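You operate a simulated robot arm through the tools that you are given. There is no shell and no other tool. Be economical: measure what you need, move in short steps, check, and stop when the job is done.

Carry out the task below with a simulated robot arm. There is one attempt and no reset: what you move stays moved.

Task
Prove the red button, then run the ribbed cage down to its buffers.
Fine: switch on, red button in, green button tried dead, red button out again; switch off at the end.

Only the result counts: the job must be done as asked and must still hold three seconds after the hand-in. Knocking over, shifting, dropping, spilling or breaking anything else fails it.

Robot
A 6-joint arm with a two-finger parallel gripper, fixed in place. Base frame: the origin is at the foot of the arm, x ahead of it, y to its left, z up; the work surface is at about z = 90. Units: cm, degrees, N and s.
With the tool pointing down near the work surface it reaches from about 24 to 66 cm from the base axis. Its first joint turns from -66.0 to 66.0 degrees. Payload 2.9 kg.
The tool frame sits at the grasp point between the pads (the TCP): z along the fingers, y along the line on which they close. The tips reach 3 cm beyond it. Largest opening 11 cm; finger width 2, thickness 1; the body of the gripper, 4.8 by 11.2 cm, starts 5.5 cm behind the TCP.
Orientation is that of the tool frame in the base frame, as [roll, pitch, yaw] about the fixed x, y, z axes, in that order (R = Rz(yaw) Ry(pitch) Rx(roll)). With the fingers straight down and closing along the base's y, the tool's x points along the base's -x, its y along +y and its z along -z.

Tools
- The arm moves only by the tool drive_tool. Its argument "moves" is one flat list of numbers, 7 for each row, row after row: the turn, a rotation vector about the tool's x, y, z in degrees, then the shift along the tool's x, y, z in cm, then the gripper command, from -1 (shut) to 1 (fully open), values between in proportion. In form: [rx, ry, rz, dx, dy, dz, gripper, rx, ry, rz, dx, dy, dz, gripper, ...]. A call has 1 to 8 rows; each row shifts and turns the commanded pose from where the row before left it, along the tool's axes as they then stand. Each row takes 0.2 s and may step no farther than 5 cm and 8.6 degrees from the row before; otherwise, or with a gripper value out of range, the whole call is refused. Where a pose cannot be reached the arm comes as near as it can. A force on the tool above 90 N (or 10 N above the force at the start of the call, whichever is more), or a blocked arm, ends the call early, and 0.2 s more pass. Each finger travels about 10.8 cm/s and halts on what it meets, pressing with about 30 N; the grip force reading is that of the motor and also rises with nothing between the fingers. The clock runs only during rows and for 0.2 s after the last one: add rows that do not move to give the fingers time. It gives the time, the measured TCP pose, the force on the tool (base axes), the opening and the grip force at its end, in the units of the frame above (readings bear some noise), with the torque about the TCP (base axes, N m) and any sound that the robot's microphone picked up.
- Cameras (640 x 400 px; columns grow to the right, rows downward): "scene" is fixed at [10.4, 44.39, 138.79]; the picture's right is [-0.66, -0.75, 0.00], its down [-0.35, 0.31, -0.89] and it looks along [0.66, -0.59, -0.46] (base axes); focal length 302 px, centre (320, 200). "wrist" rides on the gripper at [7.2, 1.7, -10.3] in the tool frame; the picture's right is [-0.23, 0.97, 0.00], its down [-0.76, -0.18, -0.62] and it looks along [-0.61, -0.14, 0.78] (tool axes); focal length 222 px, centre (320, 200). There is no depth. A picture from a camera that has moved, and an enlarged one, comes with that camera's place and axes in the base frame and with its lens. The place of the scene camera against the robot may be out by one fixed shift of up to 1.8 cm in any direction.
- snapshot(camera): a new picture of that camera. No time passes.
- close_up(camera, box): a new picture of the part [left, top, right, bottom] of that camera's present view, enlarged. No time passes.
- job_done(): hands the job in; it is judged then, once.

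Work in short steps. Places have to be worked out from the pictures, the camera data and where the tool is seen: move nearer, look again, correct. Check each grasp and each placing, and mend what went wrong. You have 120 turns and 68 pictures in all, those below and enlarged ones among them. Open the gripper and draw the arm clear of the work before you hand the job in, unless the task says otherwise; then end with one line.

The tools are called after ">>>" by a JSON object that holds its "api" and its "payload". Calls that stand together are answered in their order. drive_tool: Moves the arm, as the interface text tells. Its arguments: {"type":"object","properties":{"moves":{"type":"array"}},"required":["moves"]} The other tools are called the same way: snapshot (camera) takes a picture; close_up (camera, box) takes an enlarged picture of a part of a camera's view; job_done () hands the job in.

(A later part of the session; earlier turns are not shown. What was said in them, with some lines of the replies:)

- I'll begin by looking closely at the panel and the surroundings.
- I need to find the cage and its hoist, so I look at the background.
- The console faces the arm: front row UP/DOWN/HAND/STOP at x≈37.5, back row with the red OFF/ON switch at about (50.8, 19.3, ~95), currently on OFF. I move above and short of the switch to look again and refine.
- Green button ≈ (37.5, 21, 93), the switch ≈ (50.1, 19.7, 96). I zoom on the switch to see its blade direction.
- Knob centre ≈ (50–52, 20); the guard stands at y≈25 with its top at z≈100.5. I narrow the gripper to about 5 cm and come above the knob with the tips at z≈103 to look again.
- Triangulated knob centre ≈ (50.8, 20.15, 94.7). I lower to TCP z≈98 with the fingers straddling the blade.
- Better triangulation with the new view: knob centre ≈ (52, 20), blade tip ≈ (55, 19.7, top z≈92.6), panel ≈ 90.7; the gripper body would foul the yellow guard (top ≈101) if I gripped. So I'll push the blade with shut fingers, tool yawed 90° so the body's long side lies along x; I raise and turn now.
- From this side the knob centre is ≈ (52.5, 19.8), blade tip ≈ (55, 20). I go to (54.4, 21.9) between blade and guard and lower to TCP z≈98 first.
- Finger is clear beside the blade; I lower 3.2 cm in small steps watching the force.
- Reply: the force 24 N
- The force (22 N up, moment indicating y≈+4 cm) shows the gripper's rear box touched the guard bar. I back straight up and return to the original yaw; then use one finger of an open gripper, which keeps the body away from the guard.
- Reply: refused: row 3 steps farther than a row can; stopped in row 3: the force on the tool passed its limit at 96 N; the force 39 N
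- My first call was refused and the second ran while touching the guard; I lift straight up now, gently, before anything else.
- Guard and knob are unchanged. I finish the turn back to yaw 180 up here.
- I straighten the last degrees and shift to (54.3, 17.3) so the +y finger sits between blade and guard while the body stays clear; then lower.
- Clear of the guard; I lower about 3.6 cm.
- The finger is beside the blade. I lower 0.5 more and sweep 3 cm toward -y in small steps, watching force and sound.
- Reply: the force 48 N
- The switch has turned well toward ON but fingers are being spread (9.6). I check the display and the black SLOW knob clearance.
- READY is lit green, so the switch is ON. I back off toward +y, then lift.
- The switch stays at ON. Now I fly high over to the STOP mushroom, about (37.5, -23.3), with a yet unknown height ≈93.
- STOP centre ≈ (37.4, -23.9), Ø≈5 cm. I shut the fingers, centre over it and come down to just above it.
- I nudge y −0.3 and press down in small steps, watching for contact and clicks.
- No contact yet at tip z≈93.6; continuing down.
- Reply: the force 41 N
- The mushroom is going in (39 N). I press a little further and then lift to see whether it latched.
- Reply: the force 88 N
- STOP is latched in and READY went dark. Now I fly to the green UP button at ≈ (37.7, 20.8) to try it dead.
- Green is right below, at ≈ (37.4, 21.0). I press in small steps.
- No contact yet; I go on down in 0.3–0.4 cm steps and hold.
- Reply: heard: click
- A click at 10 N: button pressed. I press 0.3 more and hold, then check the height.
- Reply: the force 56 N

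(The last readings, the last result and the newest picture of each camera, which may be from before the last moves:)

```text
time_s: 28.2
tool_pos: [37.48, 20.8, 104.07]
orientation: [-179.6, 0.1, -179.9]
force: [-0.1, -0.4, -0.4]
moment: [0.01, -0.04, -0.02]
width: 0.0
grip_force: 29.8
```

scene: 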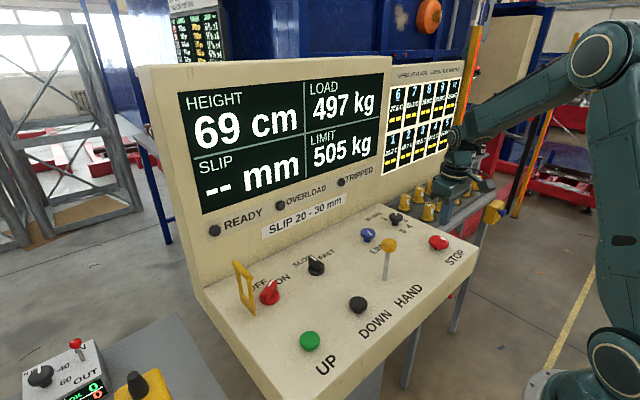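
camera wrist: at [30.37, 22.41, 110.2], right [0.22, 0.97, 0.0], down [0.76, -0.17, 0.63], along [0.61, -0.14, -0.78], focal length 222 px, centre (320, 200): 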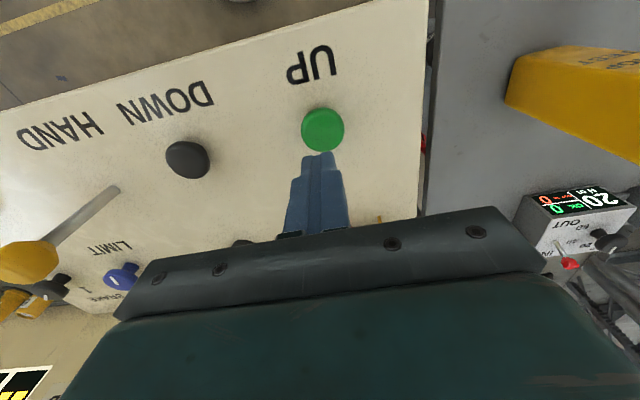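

The green button did nothing (still 69 cm, READY dark): proven dead. I fly back to STOP with the gripper open to pull it out.

>>> {"api": "drive_tool", "payload": {"moves": [0, 0, 0, 0, -2, -4, -1, 0, 0, 0, 0, -4.8, 0, -1, 0, 0, 0, 0, -4.8, 0, -1, 0, 0, 0, 0, -4.8, 0, -1, 0, 0, 0, 0, -4.8, 0, -1, 0, 0, 0, 0, -4.8, 0, -1, 0, 0, 0, 0, -4.8, 0, -1, 0, 0, 0, 0, -4.8, 0, -1]}}

>>> {"api": "drive_tool", "payload": {"moves": [0, 0, 0, 0, -4.8, 0, 0.4, 0, 0, 0, -0.4, -4.6, 1, 0.4, 0, 0, 0, 0, 0, 4, 0.4, 0, 0, 0, 0, 0, 3.5, 0.4]}}

>>> {"api": "snapshot", "payload": {"camera": "wrist"}}

```text
time_s: 30.0
tool_pos: [37.67, -14.62, 108.07]
orientation: [-179.8, 0.2, -179.7]
force: [-1.1, 0.6, 0.4]
moment: [-0.02, 0.01, -0.02]
width: 0.0
grip_force: 29.6
```

```text
time_s: 31.0
tool_pos: [38.06, -24.06, 99.67]
orientation: [-179.6, 0.1, -179.9]
force: [-0.7, -0.3, 0.0]
moment: [0.0, 0.02, 0.04]
width: 7.7
grip_force: 0.0
```

```text
24 pictures are left
camera wrist: at [30.85, -22.48, 109.97], right [0.22, 0.97, 0.0], down [0.76, -0.17, 0.63], along [0.61, -0.14, -0.78], focal length 222 px, centre (320, 200)
```

wrist: 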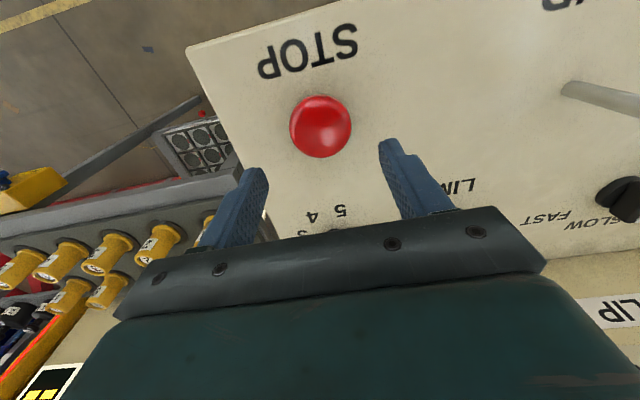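

STOP head ≈ (37.5, -24.0). I lower the open fingers around it to tips ≈ z 91.

>>> {"api": "drive_tool", "payload": {"moves": [0, 0, 0, 0.4, 0, 3, 0.4, 0, 0, 0, 0, 0, 1.5, 0.4, 0, 0, 0, 0, 0, 0.8, 0.4, 0, 0, 0, 0, 0, 0.5, 0.4]}}

>>> {"api": "close_up", "payload": {"camera": "scene", "box": [370, 190, 500, 290]}}

>>> {"api": "snapshot", "payload": {"camera": "wrist"}}

```text
time_s: 32.0
tool_pos: [37.78, -24.11, 93.78]
orientation: [-179.9, 0.2, -179.8]
force: [0.9, 0.3, 0.0]
moment: [-0.01, 0.02, 0.01]
width: 7.69
grip_force: 0.2
```

```text
4.00 times, centred on (435, 240) of scene
camera zoom: at [10.4, 44.38, 138.79], right [-0.66, -0.75, 0.0], down [-0.35, 0.31, -0.89], along [0.66, -0.59, -0.46], focal length 1208 px, centre (-140, 40)
```

zoom: 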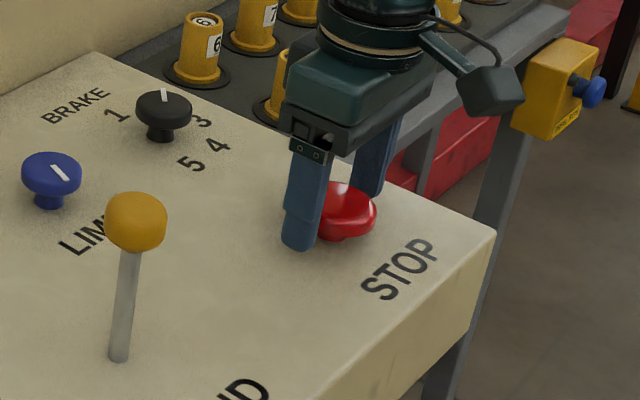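

```text
22 pictures are left
camera wrist: at [30.47, -22.51, 104.11], right [0.22, 0.97, 0.0], down [0.76, -0.17, 0.63], along [0.61, -0.14, -0.78], focal length 222 px, centre (320, 200)
```

wrist: 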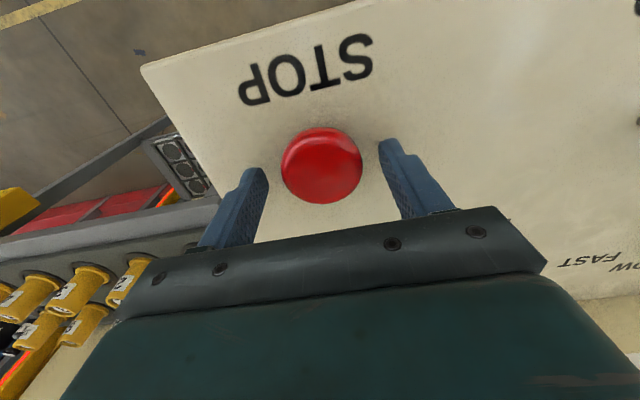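

Well aligned (centre ≈ 0.3 cm nearer in x). I shift and close on the rim.

>>> {"api": "drive_tool", "payload": {"moves": [0, 0, 0, 0.3, 0, 0, 0.3, 0, 0, 0, 0, 0, 0, -0.2, 0, 0, 0, 0, 0, 0, -1, 0, 0, 0, 0, 0, 0, -1]}}

>>> {"api": "close_up", "payload": {"camera": "scene", "box": [370, 190, 500, 290]}}

```text
time_s: 33.0
tool_pos: [37.43, -23.94, 93.88]
orientation: [-179.9, 0.1, -179.6]
force: [2.2, 14.0, 0.8]
moment: [0.33, -0.1, 0.09]
width: 5.07
grip_force: 45.0
```

```text
4.00 times, centred on (435, 240) of scene
camera zoom: at [10.4, 44.42, 138.78], right [-0.66, -0.75, 0.0], down [-0.35, 0.31, -0.89], along [0.66, -0.59, -0.46], focal length 1208 px, centre (-140, 40)
```

zoom: 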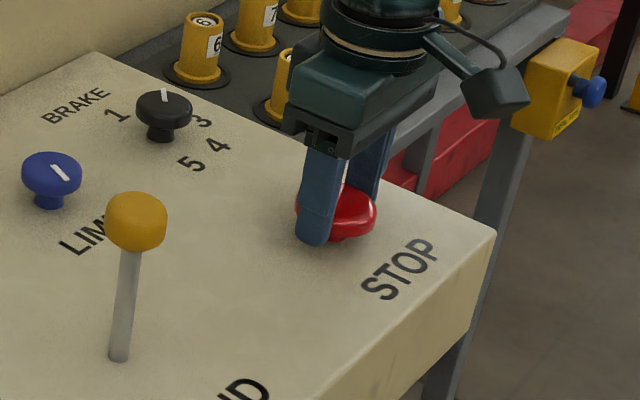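

Gripped (5.07 cm). I pull up gently in small steps.

>>> {"api": "drive_tool", "payload": {"moves": [0, 0, 0, 0, 0.2, -0.3, -1, 0, 0, 0, 0, 0, -0.3, -1, 0, 0, 0, 0, 0, -0.3, -1, 0, 0, 0, 0, 0, -0.3, -1, 0, 0, 0, 0, 0, -0.3, -1]}}

>>> {"api": "snapshot", "payload": {"camera": "scene"}}

```text
time_s: 34.2
tool_pos: [37.33, -24.02, 95.28]
orientation: [-179.9, 0.0, -179.9]
force: [9.0, -6.5, -29.0]
moment: [-0.23, -0.69, -0.01]
width: 5.06
grip_force: 45.3
```

```text
20 pictures are left
```

scene: 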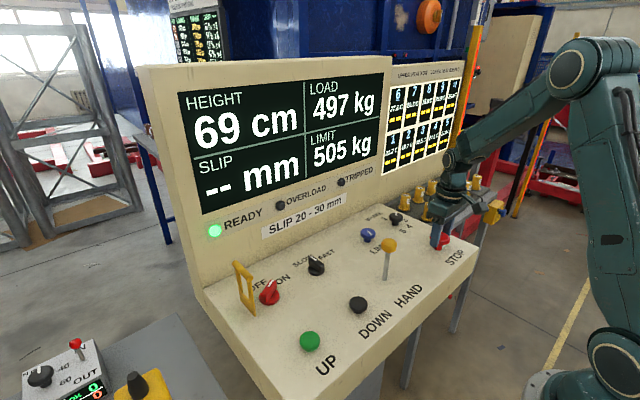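

READY is lit again: the button is out. I release and rise.

>>> {"api": "drive_tool", "payload": {"moves": [0, 0, 0, 0, 0, 0.15, -0.5, 0, 0, 0, 0, 0, 0, 0.3, 0, 0, 0, 0, 0, 0, 0.4, 0, 0, 0, 0, 0, -3, 0.4, 0, 0, 0, 0, 0, -5, 0.4, 0, 0, 0, 0, 0, -4, 0.4]}}

>>> {"api": "snapshot", "payload": {"camera": "scene"}}

```text
time_s: 35.6
tool_pos: [37.31, -23.87, 107.3]
orientation: [-179.9, 0.2, -179.8]
force: [0.3, 0.4, 0.0]
moment: [0.01, 0.02, 0.0]
width: 7.72
grip_force: 0.0
```

```text
19 pictures are left
```

scene: 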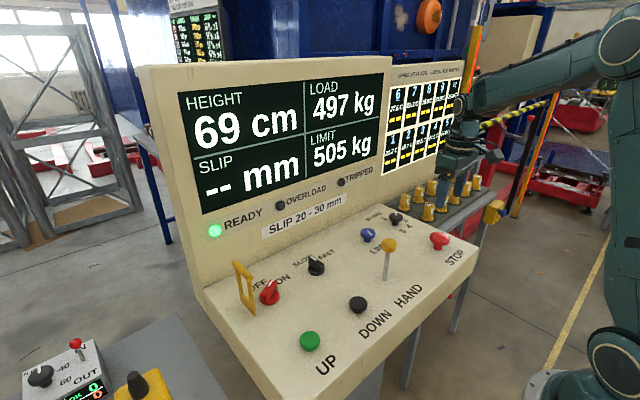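

Everything reset. I go to the black DOWN button, ≈ (37.4, 8.2), with shut fingers.

>>> {"api": "drive_tool", "payload": {"moves": [0, 0, 0, 0, 3, -1, -1, 0, 0, 0, 0, 4.8, 0, -1, 0, 0, 0, 0, 4.8, 0, -1, 0, 0, 0, 0, 4.8, 0, -1, 0, 0, 0, 0, 4.8, 0, -1, 0, 0, 0, 0, 4.8, 0, -1, 0, 0, 0, 0, 4.8, 0, -1, 0, 0, 0, -0.2, 0.2, 4, -1]}}

>>> {"api": "drive_tool", "payload": {"moves": [0, 0, 0, 0, 0, 4, -1]}}

>>> {"api": "snapshot", "payload": {"camera": "wrist"}}

```text
time_s: 37.4
tool_pos: [37.45, 8.26, 104.18]
orientation: [-179.8, 0.1, -179.8]
force: [-0.1, -1.0, -0.2]
moment: [0.04, -0.01, 0.02]
width: 0.0
grip_force: 29.9
```

```text
time_s: 37.8
tool_pos: [37.47, 8.03, 100.04]
orientation: [-179.8, 0.1, -179.7]
force: [0.2, -1.0, -0.4]
moment: [0.0, -0.02, 0.0]
width: 0.01
grip_force: 30.1
```

```text
18 pictures are left
camera wrist: at [30.2, 9.67, 110.36], right [0.22, 0.97, 0.0], down [0.76, -0.17, 0.63], along [0.61, -0.14, -0.78], focal length 222 px, centre (320, 200)
```

wrist: 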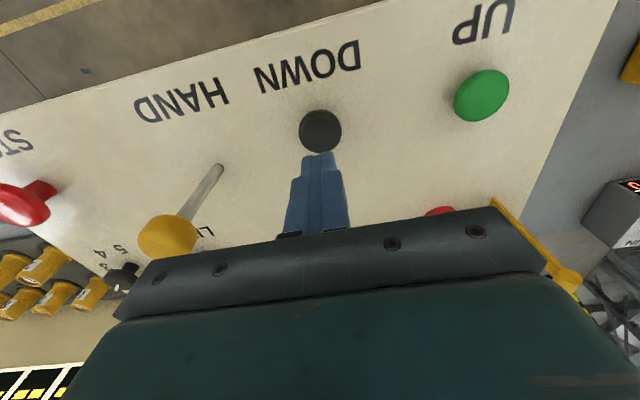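

Aligned over DOWN. I press it to the click depth (TCP ≈94.4) and watch the height.

>>> {"api": "drive_tool", "payload": {"moves": [0, 0, 0, 0, 0.1, 2.5, -1, 0, 0, 0, 0, 0, 2.0, -1, 0, 0, 0, 0, 0, 0.6, -1, 0, 0, 0, 0, 0, 0.4, -1, 0, 0, 0, 0, 0, 0.2, -1, 0, 0, 0, 0, 0, 0, -1]}}

>>> {"api": "close_up", "payload": {"camera": "scene", "box": [170, 60, 400, 260]}}

```text
time_s: 39.2
tool_pos: [37.42, 8.07, 94.4]
orientation: [-179.8, 0.2, -179.8]
force: [-1.1, 0.8, 2.8]
moment: [0.04, 0.04, 0.03]
width: 0.01
grip_force: 30.1
heard: click
```

```text
2.00 times, centred on (285, 160) of scene
camera zoom: at [10.39, 44.39, 138.79], right [-0.66, -0.75, 0.0], down [-0.35, 0.31, -0.89], along [0.66, -0.59, -0.46], focal length 604 px, centre (390, 280)
```

zoom: 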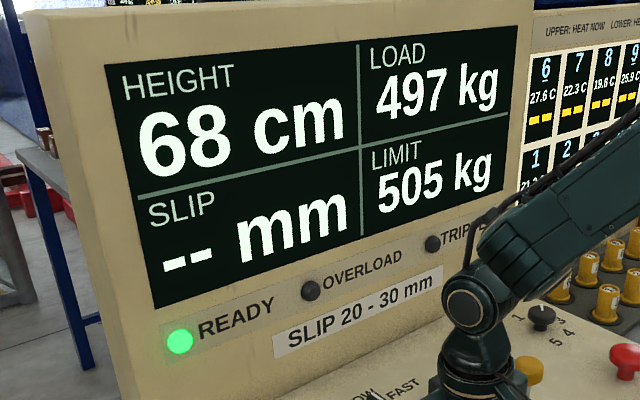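

It is moving down (68 cm). I press slightly firmer and hold.

>>> {"api": "drive_tool", "payload": {"moves": [0, 0, 0, 0, 0, 0.15, -1, 0, 0, 0, 0, 0, 0, -1, 0, 0, 0, 0, 0, 0, -1, 0, 0, 0, 0, 0, 0, -1, 0, 0, 0, 0, 0, 0, -1, 0, 0, 0, 0, 0, 0, -1, 0, 0, 0, 0, 0, 0, -1, 0, 0, 0, 0, 0, 0, -1]}}

>>> {"api": "close_up", "payload": {"camera": "scene", "box": [170, 60, 400, 260]}}

```text
time_s: 41.0
tool_pos: [37.57, 8.17, 94.27]
orientation: [-179.8, 0.3, -179.8]
force: [-6.6, 0.6, 34.3]
moment: [-0.04, 0.18, 0.01]
width: 0.0
grip_force: 30.0
```

```text
2.00 times, centred on (285, 160) of scene
camera zoom: at [10.34, 44.38, 138.8], right [-0.66, -0.75, 0.0], down [-0.35, 0.31, -0.89], along [0.66, -0.59, -0.46], focal length 604 px, centre (390, 280)
```

zoom: 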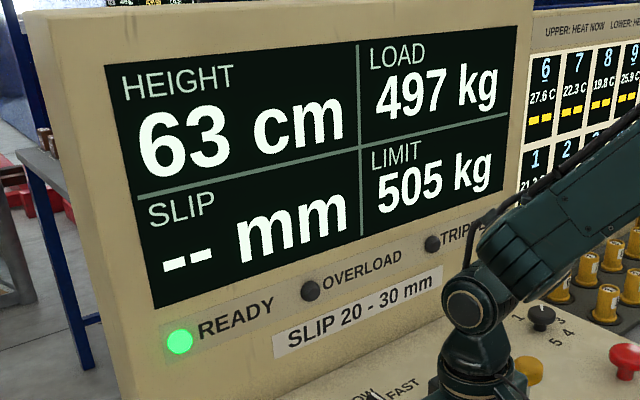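

About 2.8 cm/s. I hold for a batch of eight calls (~14 s, to ≈23 cm) and then look.

>>> {"api": "drive_tool", "payload": {"moves": [0, 0, 0, 0, 0, 0, -1, 0, 0, 0, 0, 0, 0, -1, 0, 0, 0, 0, 0, 0, -1, 0, 0, 0, 0, 0, 0, -1, 0, 0, 0, 0, 0, 0, -1, 0, 0, 0, 0, 0, 0, -1, 0, 0, 0, 0, 0, 0, -1, 0, 0, 0, 0, 0, 0, -1]}}

>>> {"api": "drive_tool", "payload": {"moves": [0, 0, 0, 0, 0, 0, -1, 0, 0, 0, 0, 0, 0, -1, 0, 0, 0, 0, 0, 0, -1, 0, 0, 0, 0, 0, 0, -1, 0, 0, 0, 0, 0, 0, -1, 0, 0, 0, 0, 0, 0, -1, 0, 0, 0, 0, 0, 0, -1, 0, 0, 0, 0, 0, 0, -1]}}

>>> {"api": "drive_tool", "payload": {"moves": [0, 0, 0, 0, 0, 0, -1, 0, 0, 0, 0, 0, 0, -1, 0, 0, 0, 0, 0, 0, -1, 0, 0, 0, 0, 0, 0, -1, 0, 0, 0, 0, 0, 0, -1, 0, 0, 0, 0, 0, 0, -1, 0, 0, 0, 0, 0, 0, -1, 0, 0, 0, 0, 0, 0, -1]}}

>>> {"api": "drive_tool", "payload": {"moves": [0, 0, 0, 0, 0, 0, -1, 0, 0, 0, 0, 0, 0, -1, 0, 0, 0, 0, 0, 0, -1, 0, 0, 0, 0, 0, 0, -1, 0, 0, 0, 0, 0, 0, -1, 0, 0, 0, 0, 0, 0, -1, 0, 0, 0, 0, 0, 0, -1, 0, 0, 0, 0, 0, 0, -1]}}

>>> {"api": "drive_tool", "payload": {"moves": [0, 0, 0, 0, 0, 0, -1, 0, 0, 0, 0, 0, 0, -1, 0, 0, 0, 0, 0, 0, -1, 0, 0, 0, 0, 0, 0, -1, 0, 0, 0, 0, 0, 0, -1, 0, 0, 0, 0, 0, 0, -1, 0, 0, 0, 0, 0, 0, -1, 0, 0, 0, 0, 0, 0, -1]}}

>>> {"api": "close_up", "payload": {"camera": "scene", "box": [170, 60, 400, 260]}}

```text
time_s: 42.8
tool_pos: [37.45, 8.15, 94.37]
orientation: [-179.8, 0.3, -179.8]
force: [-2.6, 1.4, 34.0]
moment: [0.02, 0.07, -0.01]
width: 0.0
grip_force: 29.9
```

```text
time_s: 44.6
tool_pos: [37.44, 8.12, 94.34]
orientation: [-179.8, 0.3, -179.9]
force: [-0.9, 1.1, 33.7]
moment: [0.0, 0.06, -0.03]
width: 0.0
grip_force: 30.1
```

```text
time_s: 46.4
tool_pos: [37.48, 8.12, 94.25]
orientation: [-179.8, 0.3, -179.8]
force: [-0.8, 1.7, 34.0]
moment: [0.01, 0.04, 0.02]
width: 0.0
grip_force: 29.8
```

```text
time_s: 48.2
tool_pos: [37.37, 8.16, 94.39]
orientation: [-179.7, 0.3, -179.9]
force: [-0.9, 1.4, 34.6]
moment: [0.0, 0.05, -0.01]
width: 0.0
grip_force: 29.7
```

```text
time_s: 50.0
tool_pos: [37.59, 8.13, 94.41]
orientation: [-179.8, 0.4, -179.8]
force: [0.3, 1.3, 34.1]
moment: [0.02, -0.02, 0.02]
width: 0.0
grip_force: 29.9
```

```text
2.00 times, centred on (285, 160) of scene
camera zoom: at [10.36, 44.38, 138.79], right [-0.66, -0.75, 0.0], down [-0.35, 0.31, -0.89], along [0.66, -0.59, -0.46], focal length 604 px, centre (390, 280)
```

zoom: 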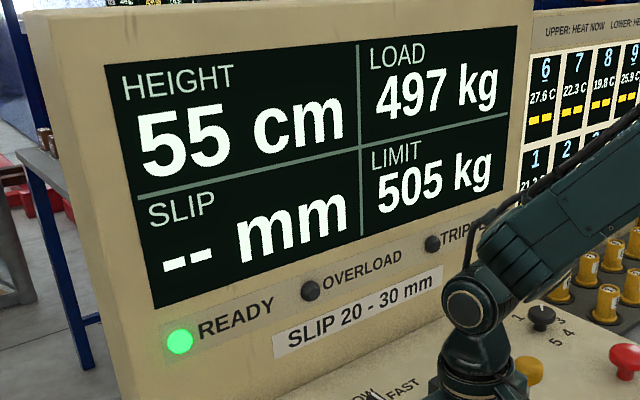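

Only 55 cm after 9 s: either it slowed or it stopped. I hold one more call and look again.

>>> {"api": "drive_tool", "payload": {"moves": [0, 0, 0, 0, 0, 0, -1, 0, 0, 0, 0, 0, 0, -1, 0, 0, 0, 0, 0, 0, -1, 0, 0, 0, 0, 0, 0, -1, 0, 0, 0, 0, 0, 0, -1, 0, 0, 0, 0, 0, 0, -1]}}

>>> {"api": "snapshot", "payload": {"camera": "scene"}}

```text
time_s: 51.4
tool_pos: [37.51, 8.11, 94.38]
orientation: [-179.8, 0.3, -179.8]
force: [-0.2, 0.2, 34.2]
moment: [0.0, 0.0, -0.01]
width: 0.0
grip_force: 29.9
```

```text
14 pictures are left
```

scene: 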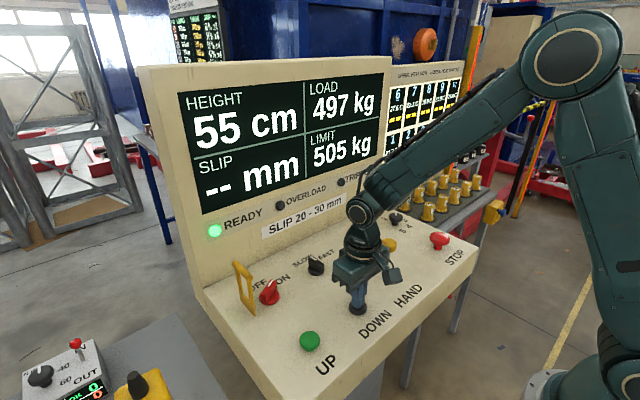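

The orange part behind the board has descended with the cage (row 17→43). I enlarge that region to see the cage and its buffers.

>>> {"api": "close_up", "payload": {"camera": "scene", "box": [210, 0, 530, 140]}}

```text
2.00 times, centred on (370, 70) of scene
camera zoom: at [10.36, 44.38, 138.79], right [-0.66, -0.75, 0.0], down [-0.35, 0.31, -0.89], along [0.66, -0.59, -0.46], focal length 604 px, centre (220, 460)
```

zoom: 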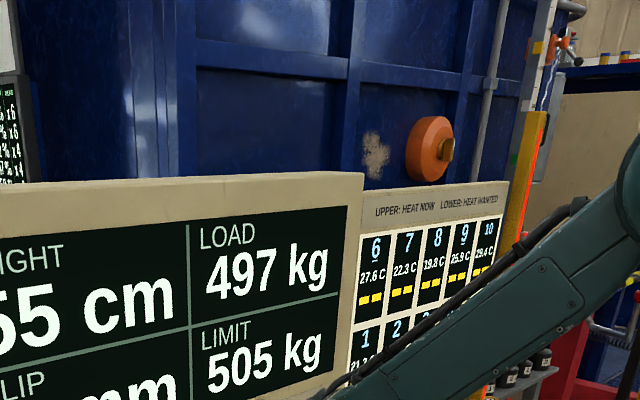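

The blue ribbed cage moved down and stopped at 55 cm by itself. I release the button and raise the arm to peer over the board at the foot of the cage.

>>> {"api": "drive_tool", "payload": {"moves": [0, 0, 0, 0, 0, -2, -1, 0, 0, 0, 0, 0, -5, -1, 0, 0, 0, 0, -1, -4.8, -1, 0, 0, 0, 0, -1, -4.8, -1, 0, 0, 0, 0, -1, -4.8, -1, 0, 0, 0, 0, -1, -4.8, -1, 0, 0, 0, 0, -1, -4.8, -1, 0, 0, 0, 0, -1, -4.8, -1]}}

>>> {"api": "drive_tool", "payload": {"moves": [0, 0, 0, 0, 0, -4.9, -1, 0, 0, 0, 0, 0, -4.9, -1, 0, 0, 0, 0, 0, -4.9, -1, 0, 0, 0, -2, 0, -4.5, -1, 0, 0, 0, -3, 0, -3, -1, 0, 0, 0, -4, 0, 0, -1]}}

>>> {"api": "snapshot", "payload": {"camera": "wrist"}}

```text
time_s: 53.2
tool_pos: [37.43, 2.29, 130.33]
orientation: [-179.8, 0.1, -179.9]
force: [-0.5, -0.4, 0.0]
moment: [-0.01, 0.03, -0.01]
width: 0.0
grip_force: 29.6
```

```text
time_s: 54.7
tool_pos: [42.16, 2.16, 135.58]
orientation: [-180.0, 1.1, 179.3]
force: [14.8, 8.2, -20.4]
moment: [-1.1, 0.09, -0.73]
width: 0.0
grip_force: 29.9
out of reach, approached as far as the arm can: row 2, 3, 4, 5, 6
stopped in row 6: the force on the tool passed its limit at 90 N (the readings are from after the stop); the commanded pose is now the measured one
```

```text
12 pictures are left
camera wrist: at [34.9, 3.94, 145.78], right [0.24, 0.97, 0.0], down [0.75, -0.19, 0.64], along [0.62, -0.15, -0.77], focal length 222 px, centre (320, 200)
```

wrist: 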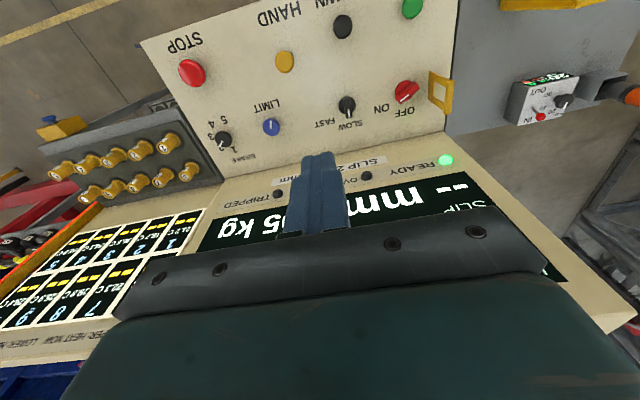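

That move met a limit, so I back off. I'll check the part of the hoist visible to the right of the board, where the cage foot might be seen.

>>> {"api": "drive_tool", "payload": {"moves": [0, -1.1, 0, 2, 0, 2, -1, 0, 0, 0, 3, 0, 3, -1]}}

>>> {"api": "close_up", "payload": {"camera": "scene", "box": [430, 60, 550, 220]}}

```text
time_s: 55.3
tool_pos: [37.31, 2.14, 130.51]
orientation: [-179.9, 1.9, 179.5]
force: [-0.4, -0.3, 0.1]
moment: [0.0, 0.0, 0.01]
width: 0.01
grip_force: 29.6
```

```text
2.50 times, centred on (490, 140) of scene
camera zoom: at [10.4, 44.39, 138.79], right [-0.66, -0.75, 0.0], down [-0.35, 0.31, -0.89], along [0.66, -0.59, -0.46], focal length 755 px, centre (-105, 350)
```

zoom: 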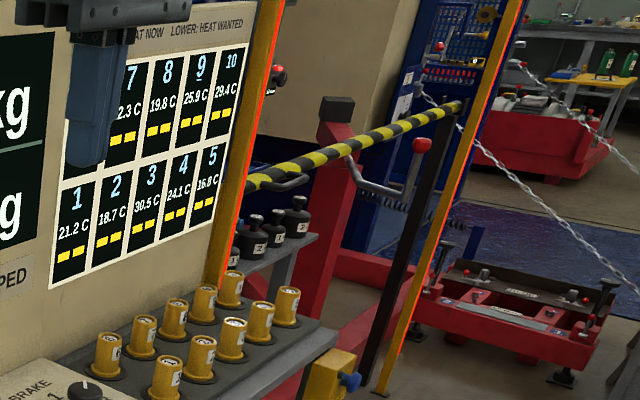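

I take the same enlarged view as at the start to compare what has moved.

>>> {"api": "close_up", "payload": {"camera": "scene", "box": [400, 0, 640, 150]}}

```text
2.67 times, centred on (520, 75) of scene
camera zoom: at [10.4, 44.39, 138.79], right [-0.66, -0.75, 0.0], down [-0.35, 0.31, -0.89], along [0.66, -0.59, -0.46], focal length 806 px, centre (-213, 533)
```

zoom: 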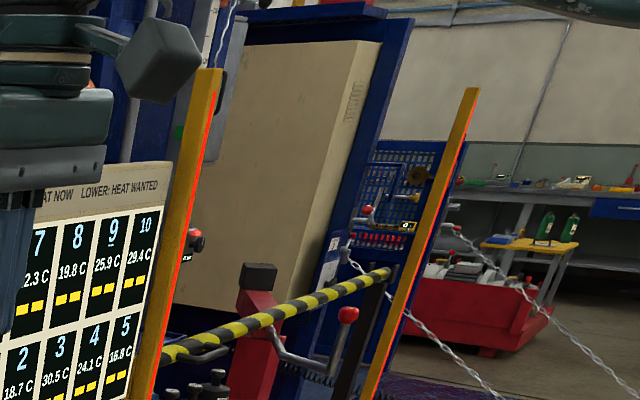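

Only the cage-mounted parts moved; the foot is not visible. I press DOWN a second time to see whether it will still go lower from 55 cm.

>>> {"api": "drive_tool", "payload": {"moves": [0, 1.9, 0, 0, 1, 4.5, -1, 0, 0, 0, 0, 1, 4.8, -1, 0, 0, 0, 0, 1, 4.8, -1, 0, 0, 0, 0, 1, 4.8, -1, 0, 0, 0, 0, 1, 4.8, -1, 0, 0, 0, 0, 0.9, 4.8, -1, 0, 0, 0, 0, 0, 2, -1]}}

```text
time_s: 56.9
tool_pos: [37.65, 8.07, 99.96]
orientation: [-179.9, 0.1, 179.4]
force: [0.3, 0.2, -0.4]
moment: [0.01, 0.03, 0.01]
width: 0.0
grip_force: 30.0
```

Above DOWN again; pressing and holding about 1 s.

>>> {"api": "drive_tool", "payload": {"moves": [0, 0, 0, 0.15, 0, 2.5, -1, 0, 0, 0, 0, 0, 2.0, -1, 0, 0, 0, 0, 0, 0.6, -1, 0, 0, 0, 0, 0, 0.4, -1, 0, 0, 0, 0, 0, 0.3, -1, 0, 0, 0, 0, 0, 0, -1, 0, 0, 0, 0, 0, 0, -1, 0, 0, 0, 0, 0, 0, -1]}}

>>> {"api": "snapshot", "payload": {"camera": "scene"}}

```text
time_s: 58.7
tool_pos: [37.42, 8.18, 94.29]
orientation: [-179.9, 0.2, 179.4]
force: [-8.7, 2.4, 38.4]
moment: [0.02, 0.25, -0.01]
width: 0.0
grip_force: 29.7
heard: click
```

```text
9 pictures are left
```

scene: 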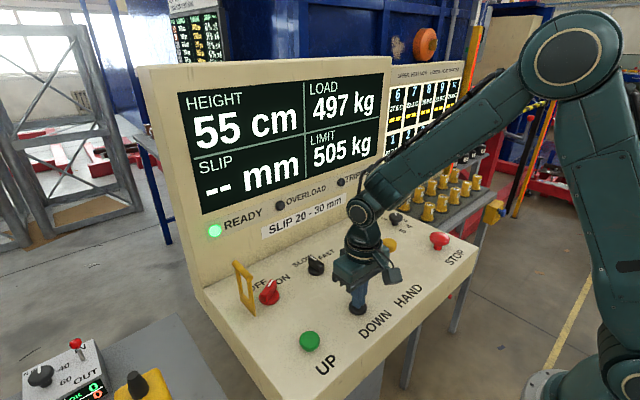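

Still 55 cm at a second press: DOWN drives no lower, so this is the bottom of travel (the HAND lever looks like the manual trip for the slip test and must be left alone). I release and go to switch off, coming down on the near side of the blade at (51.7, 16.5).

>>> {"api": "drive_tool", "payload": {"moves": [0, 0, 0, 0, 0, -3, -1, 0, 0, 0, 0, 0, -4.5, -1, 0, 0, 0, -2, 1, -3.5, -1, 0, 0, 0, -4, 2.4, 0, -1, 0, 0, 0, -4, 2.4, 0, -1, 0, 0, 0, -4, 2.4, 0, -1, 0, 0, 0, -0.3, 0, 3, -1, 0, 0, 0, 0, 0, 3, -1]}}

>>> {"api": "snapshot", "payload": {"camera": "wrist"}}

```text
time_s: 60.5
tool_pos: [51.76, 16.09, 99.14]
orientation: [-180.0, 0.0, 179.4]
force: [-0.6, -0.1, 0.2]
moment: [-0.04, 0.01, -0.03]
width: 0.0
grip_force: 30.0
```

```text
8 pictures are left
camera wrist: at [44.65, 17.83, 109.4], right [0.24, 0.97, 0.0], down [0.76, -0.18, 0.62], along [0.61, -0.15, -0.78], focal length 222 px, centre (320, 200)
```

wrist: 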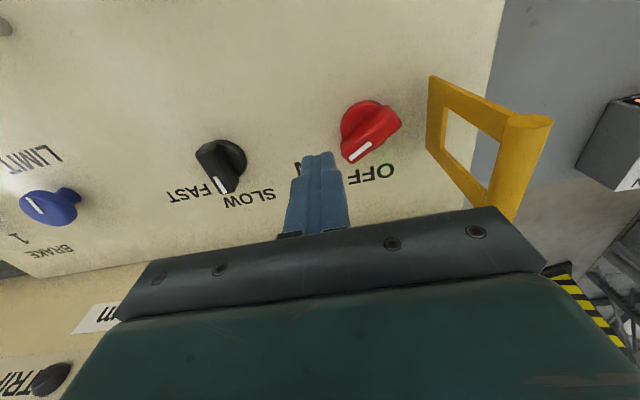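

Blade pointer tip is at ≈ (54.2, 18), knob ≈ (52.1, 19.5). I lower to TCP z≈94.5, slide to x≈54.1 and push +y.

>>> {"api": "drive_tool", "payload": {"moves": [0, 0, 0, 0, 0, 2.5, -1, 0, 0, 0, 0, 0, 2.1, -1, 0, 0, 0, -1.2, 0, 0, -1, 0, 0, 0, -1.1, 0.2, 0, -1, 0, 0, 0, -0.1, 0.6, 0, -1, 0, 0, 0, -0.1, 0.6, 0, -1]}}

>>> {"api": "snapshot", "payload": {"camera": "wrist"}}

```text
time_s: 61.9
tool_pos: [54.6, 16.86, 94.69]
orientation: [-179.7, 0.3, 178.4]
force: [18.0, -35.2, -3.5]
moment: [-0.53, -0.28, 0.15]
width: 0.0
grip_force: 30.0
```

```text
7 pictures are left
camera wrist: at [47.43, 18.71, 104.88], right [0.25, 0.97, 0.0], down [0.75, -0.19, 0.63], along [0.61, -0.16, -0.78], focal length 222 px, centre (320, 200)
```

wrist: 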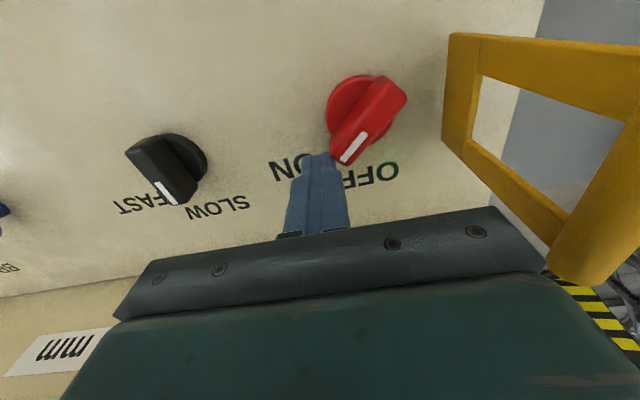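

Contact made and the knob is turning back; I continue +y.

>>> {"api": "drive_tool", "payload": {"moves": [0, 0, 0, 0, 0.6, 0, -1, 0, 0, 0, 0.1, 0.5, 0, -1, 0, 0, 0, 0.1, 0.4, 0, -1]}}

>>> {"api": "snapshot", "payload": {"camera": "wrist"}}

```text
time_s: 62.8
tool_pos: [55.38, 17.46, 94.69]
orientation: [-179.7, 1.8, 176.8]
force: [11.6, -8.7, -6.5]
moment: [-0.16, -0.24, -0.03]
width: 0.0
grip_force: 29.7
stopped in row 3: the force on the tool passed its limit at 93 N (the readings are from after the stop); the commanded pose is now the measured one
```

```text
6 pictures are left
camera wrist: at [47.94, 19.57, 104.74], right [0.28, 0.96, 0.0], down [0.73, -0.22, 0.65], along [0.62, -0.18, -0.76], focal length 222 px, centre (320, 200)
```

wrist: 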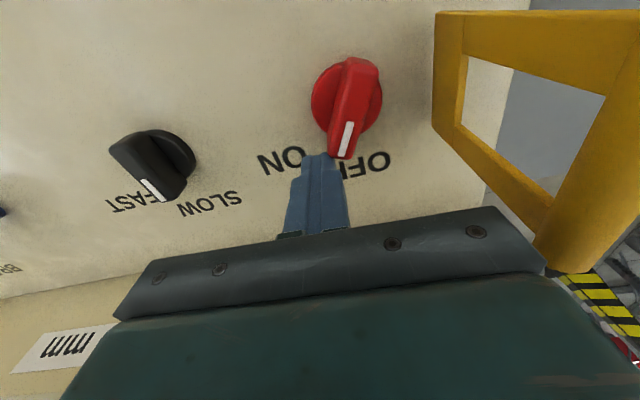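

The pusher has been slipping outward along the blade tip. I back off, shift 1.4 cm toward the arm and push again closer to the knob.

>>> {"api": "drive_tool", "payload": {"moves": [0, 1.6, -2.6, 0, -0.7, 0, -1, 0, 0, 0, 1.2, 0, 0, -1, 0, 0, 0, 0.2, 0.5, 0, -1, 0, 0, 0, 0, 0.5, 0, -1, 0, 0, 0, 0, 0.5, 0, -1]}}

>>> {"api": "snapshot", "payload": {"camera": "scene"}}

```text
time_s: 64.0
tool_pos: [54.23, 16.79, 94.7]
orientation: [-179.1, 0.1, 177.3]
force: [27.8, -77.0, -4.0]
moment: [-1.23, -0.43, 0.37]
width: 0.0
grip_force: 30.5
```

```text
5 pictures are left
```

scene: 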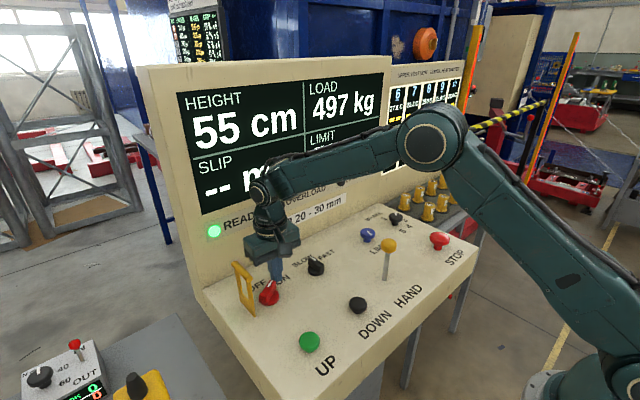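

The reaction (+x, −y) shows I was pushing on the blade's end face; it is still ON. I back off, move to x≈52 on the blade's inner flank and sweep +x then +y along an arc.

>>> {"api": "drive_tool", "payload": {"moves": [0, 0, 0, 0, -1.9, -0.3, -1, 0, 0, 0, 2.0, 0, 0, -1, 0, 0, 0, 0, 0.5, 0, -1, 0, 0, 0, -0.9, 0, 0, -1, 0, 0, 0, -0.5, 0.3, 0, -1, 0, 0, 0, -0.1, 0.5, 0, -1, 0, 0, 0, 0, 0.5, 0, -1, 0, 0, 0, 0, 0.4, 0, -1]}}

>>> {"api": "snapshot", "payload": {"camera": "wrist"}}

```text
time_s: 65.8
tool_pos: [53.28, 18.4, 95.13]
orientation: [-179.6, -0.3, 179.1]
force: [-4.8, -30.5, 6.5]
moment: [-0.52, 0.13, 0.35]
width: 0.0
grip_force: 29.7
```

```text
4 pictures are left
camera wrist: at [46.15, 20.15, 105.38], right [0.24, 0.97, -0.01], down [0.76, -0.18, 0.62], along [0.6, -0.16, -0.78], focal length 222 px, centre (320, 200)
```

wrist: 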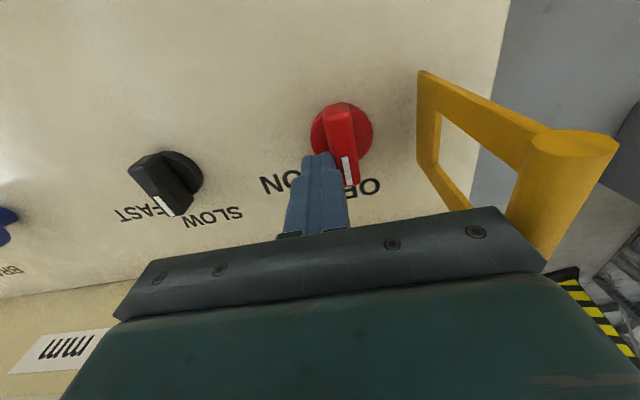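

The blade now points at OFF as it did at the start. I give it a last small nudge, back off, lift and check.

>>> {"api": "drive_tool", "payload": {"moves": [0, 0, 0, 0, 0.2, 0, -1, 0, 0, 0, 0, -0.8, 0, -1, 0, 0, 0, 0, -1.2, -0.5, -1, 0, 0, 0, 0, 0, -4, -1, 0, 0, 0, 1, -2, -4, -1, 0, 0, 0, 4, -1, -2, -1, 0, 0, 0, 4, 0, -2, -1, 0, 0, 0, 4, 0, -2, -1]}}

>>> {"api": "snapshot", "payload": {"camera": "scene"}}

```text
time_s: 67.6
tool_pos: [40.11, 14.2, 109.47]
orientation: [-179.7, 0.0, 179.7]
force: [-0.8, 0.7, -0.5]
moment: [-0.05, -0.01, -0.04]
width: 0.0
grip_force: 30.2
```

```text
3 pictures are left
```

scene: 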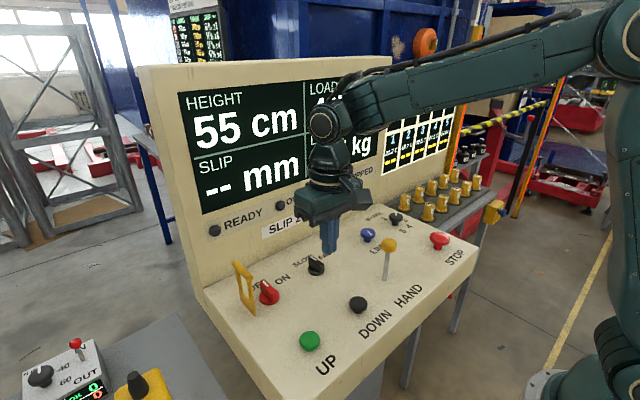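

READY is dark, the switch is back at OFF, STOP is out, height 55 cm. I draw the arm clear and open the gripper, with one last close look.

>>> {"api": "drive_tool", "payload": {"moves": [0, 0, 0, 2, 0, -4, 0, 0, 0, 0, 2, 0, -4, 1, 0, 0, 0, 0, 0, -4, 1, 0, 0, 0, 0, 0, -4, 1, 0, 0, 0, 0, 0, 0, 1]}}

>>> {"api": "close_up", "payload": {"camera": "scene", "box": [170, 60, 490, 380]}}

```text
time_s: 68.8
tool_pos: [36.3, 14.38, 125.0]
orientation: [180.0, -0.1, 179.7]
force: [-1.0, -0.1, -0.3]
moment: [0.0, -0.04, 0.03]
width: 10.98
grip_force: 0.1
out of reach, approached as far as the arm can: row 4
```

```text
1.25 times, centred on (330, 220) of scene
camera zoom: at [10.4, 44.39, 138.79], right [-0.66, -0.75, 0.0], down [-0.35, 0.31, -0.89], along [0.66, -0.59, -0.46], focal length 378 px, centre (308, 175)
```

zoom: 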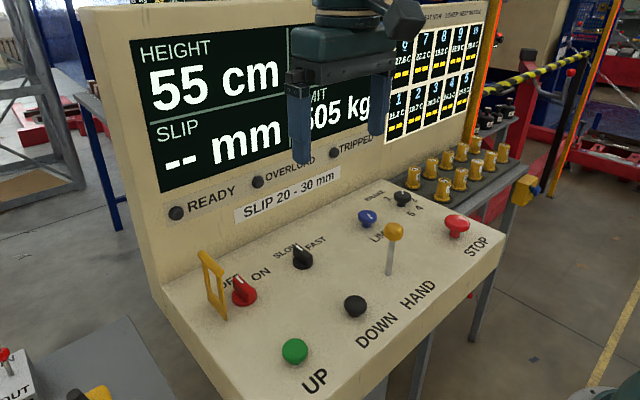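

All controls are in the wanted state and the arm is clear, so I hand in.

>>> {"api": "job_done", "payload": {}}

```text
The job is handed in.
```

I proved the red button and ran the cage down until it stopped at 55 cm, but I couldn't see the buffers. With the switch on and red pressed in, green did nothing; pulling red out lit READY again. A second press of DOWN moved the cage no lower, so I took 55 cm as the buffers, though the load still read 497 kg. The switch is now off. While I was reaching for the switch, the gripper pressed against its yellow guard with up to 96 N; the guard looks unmoved.
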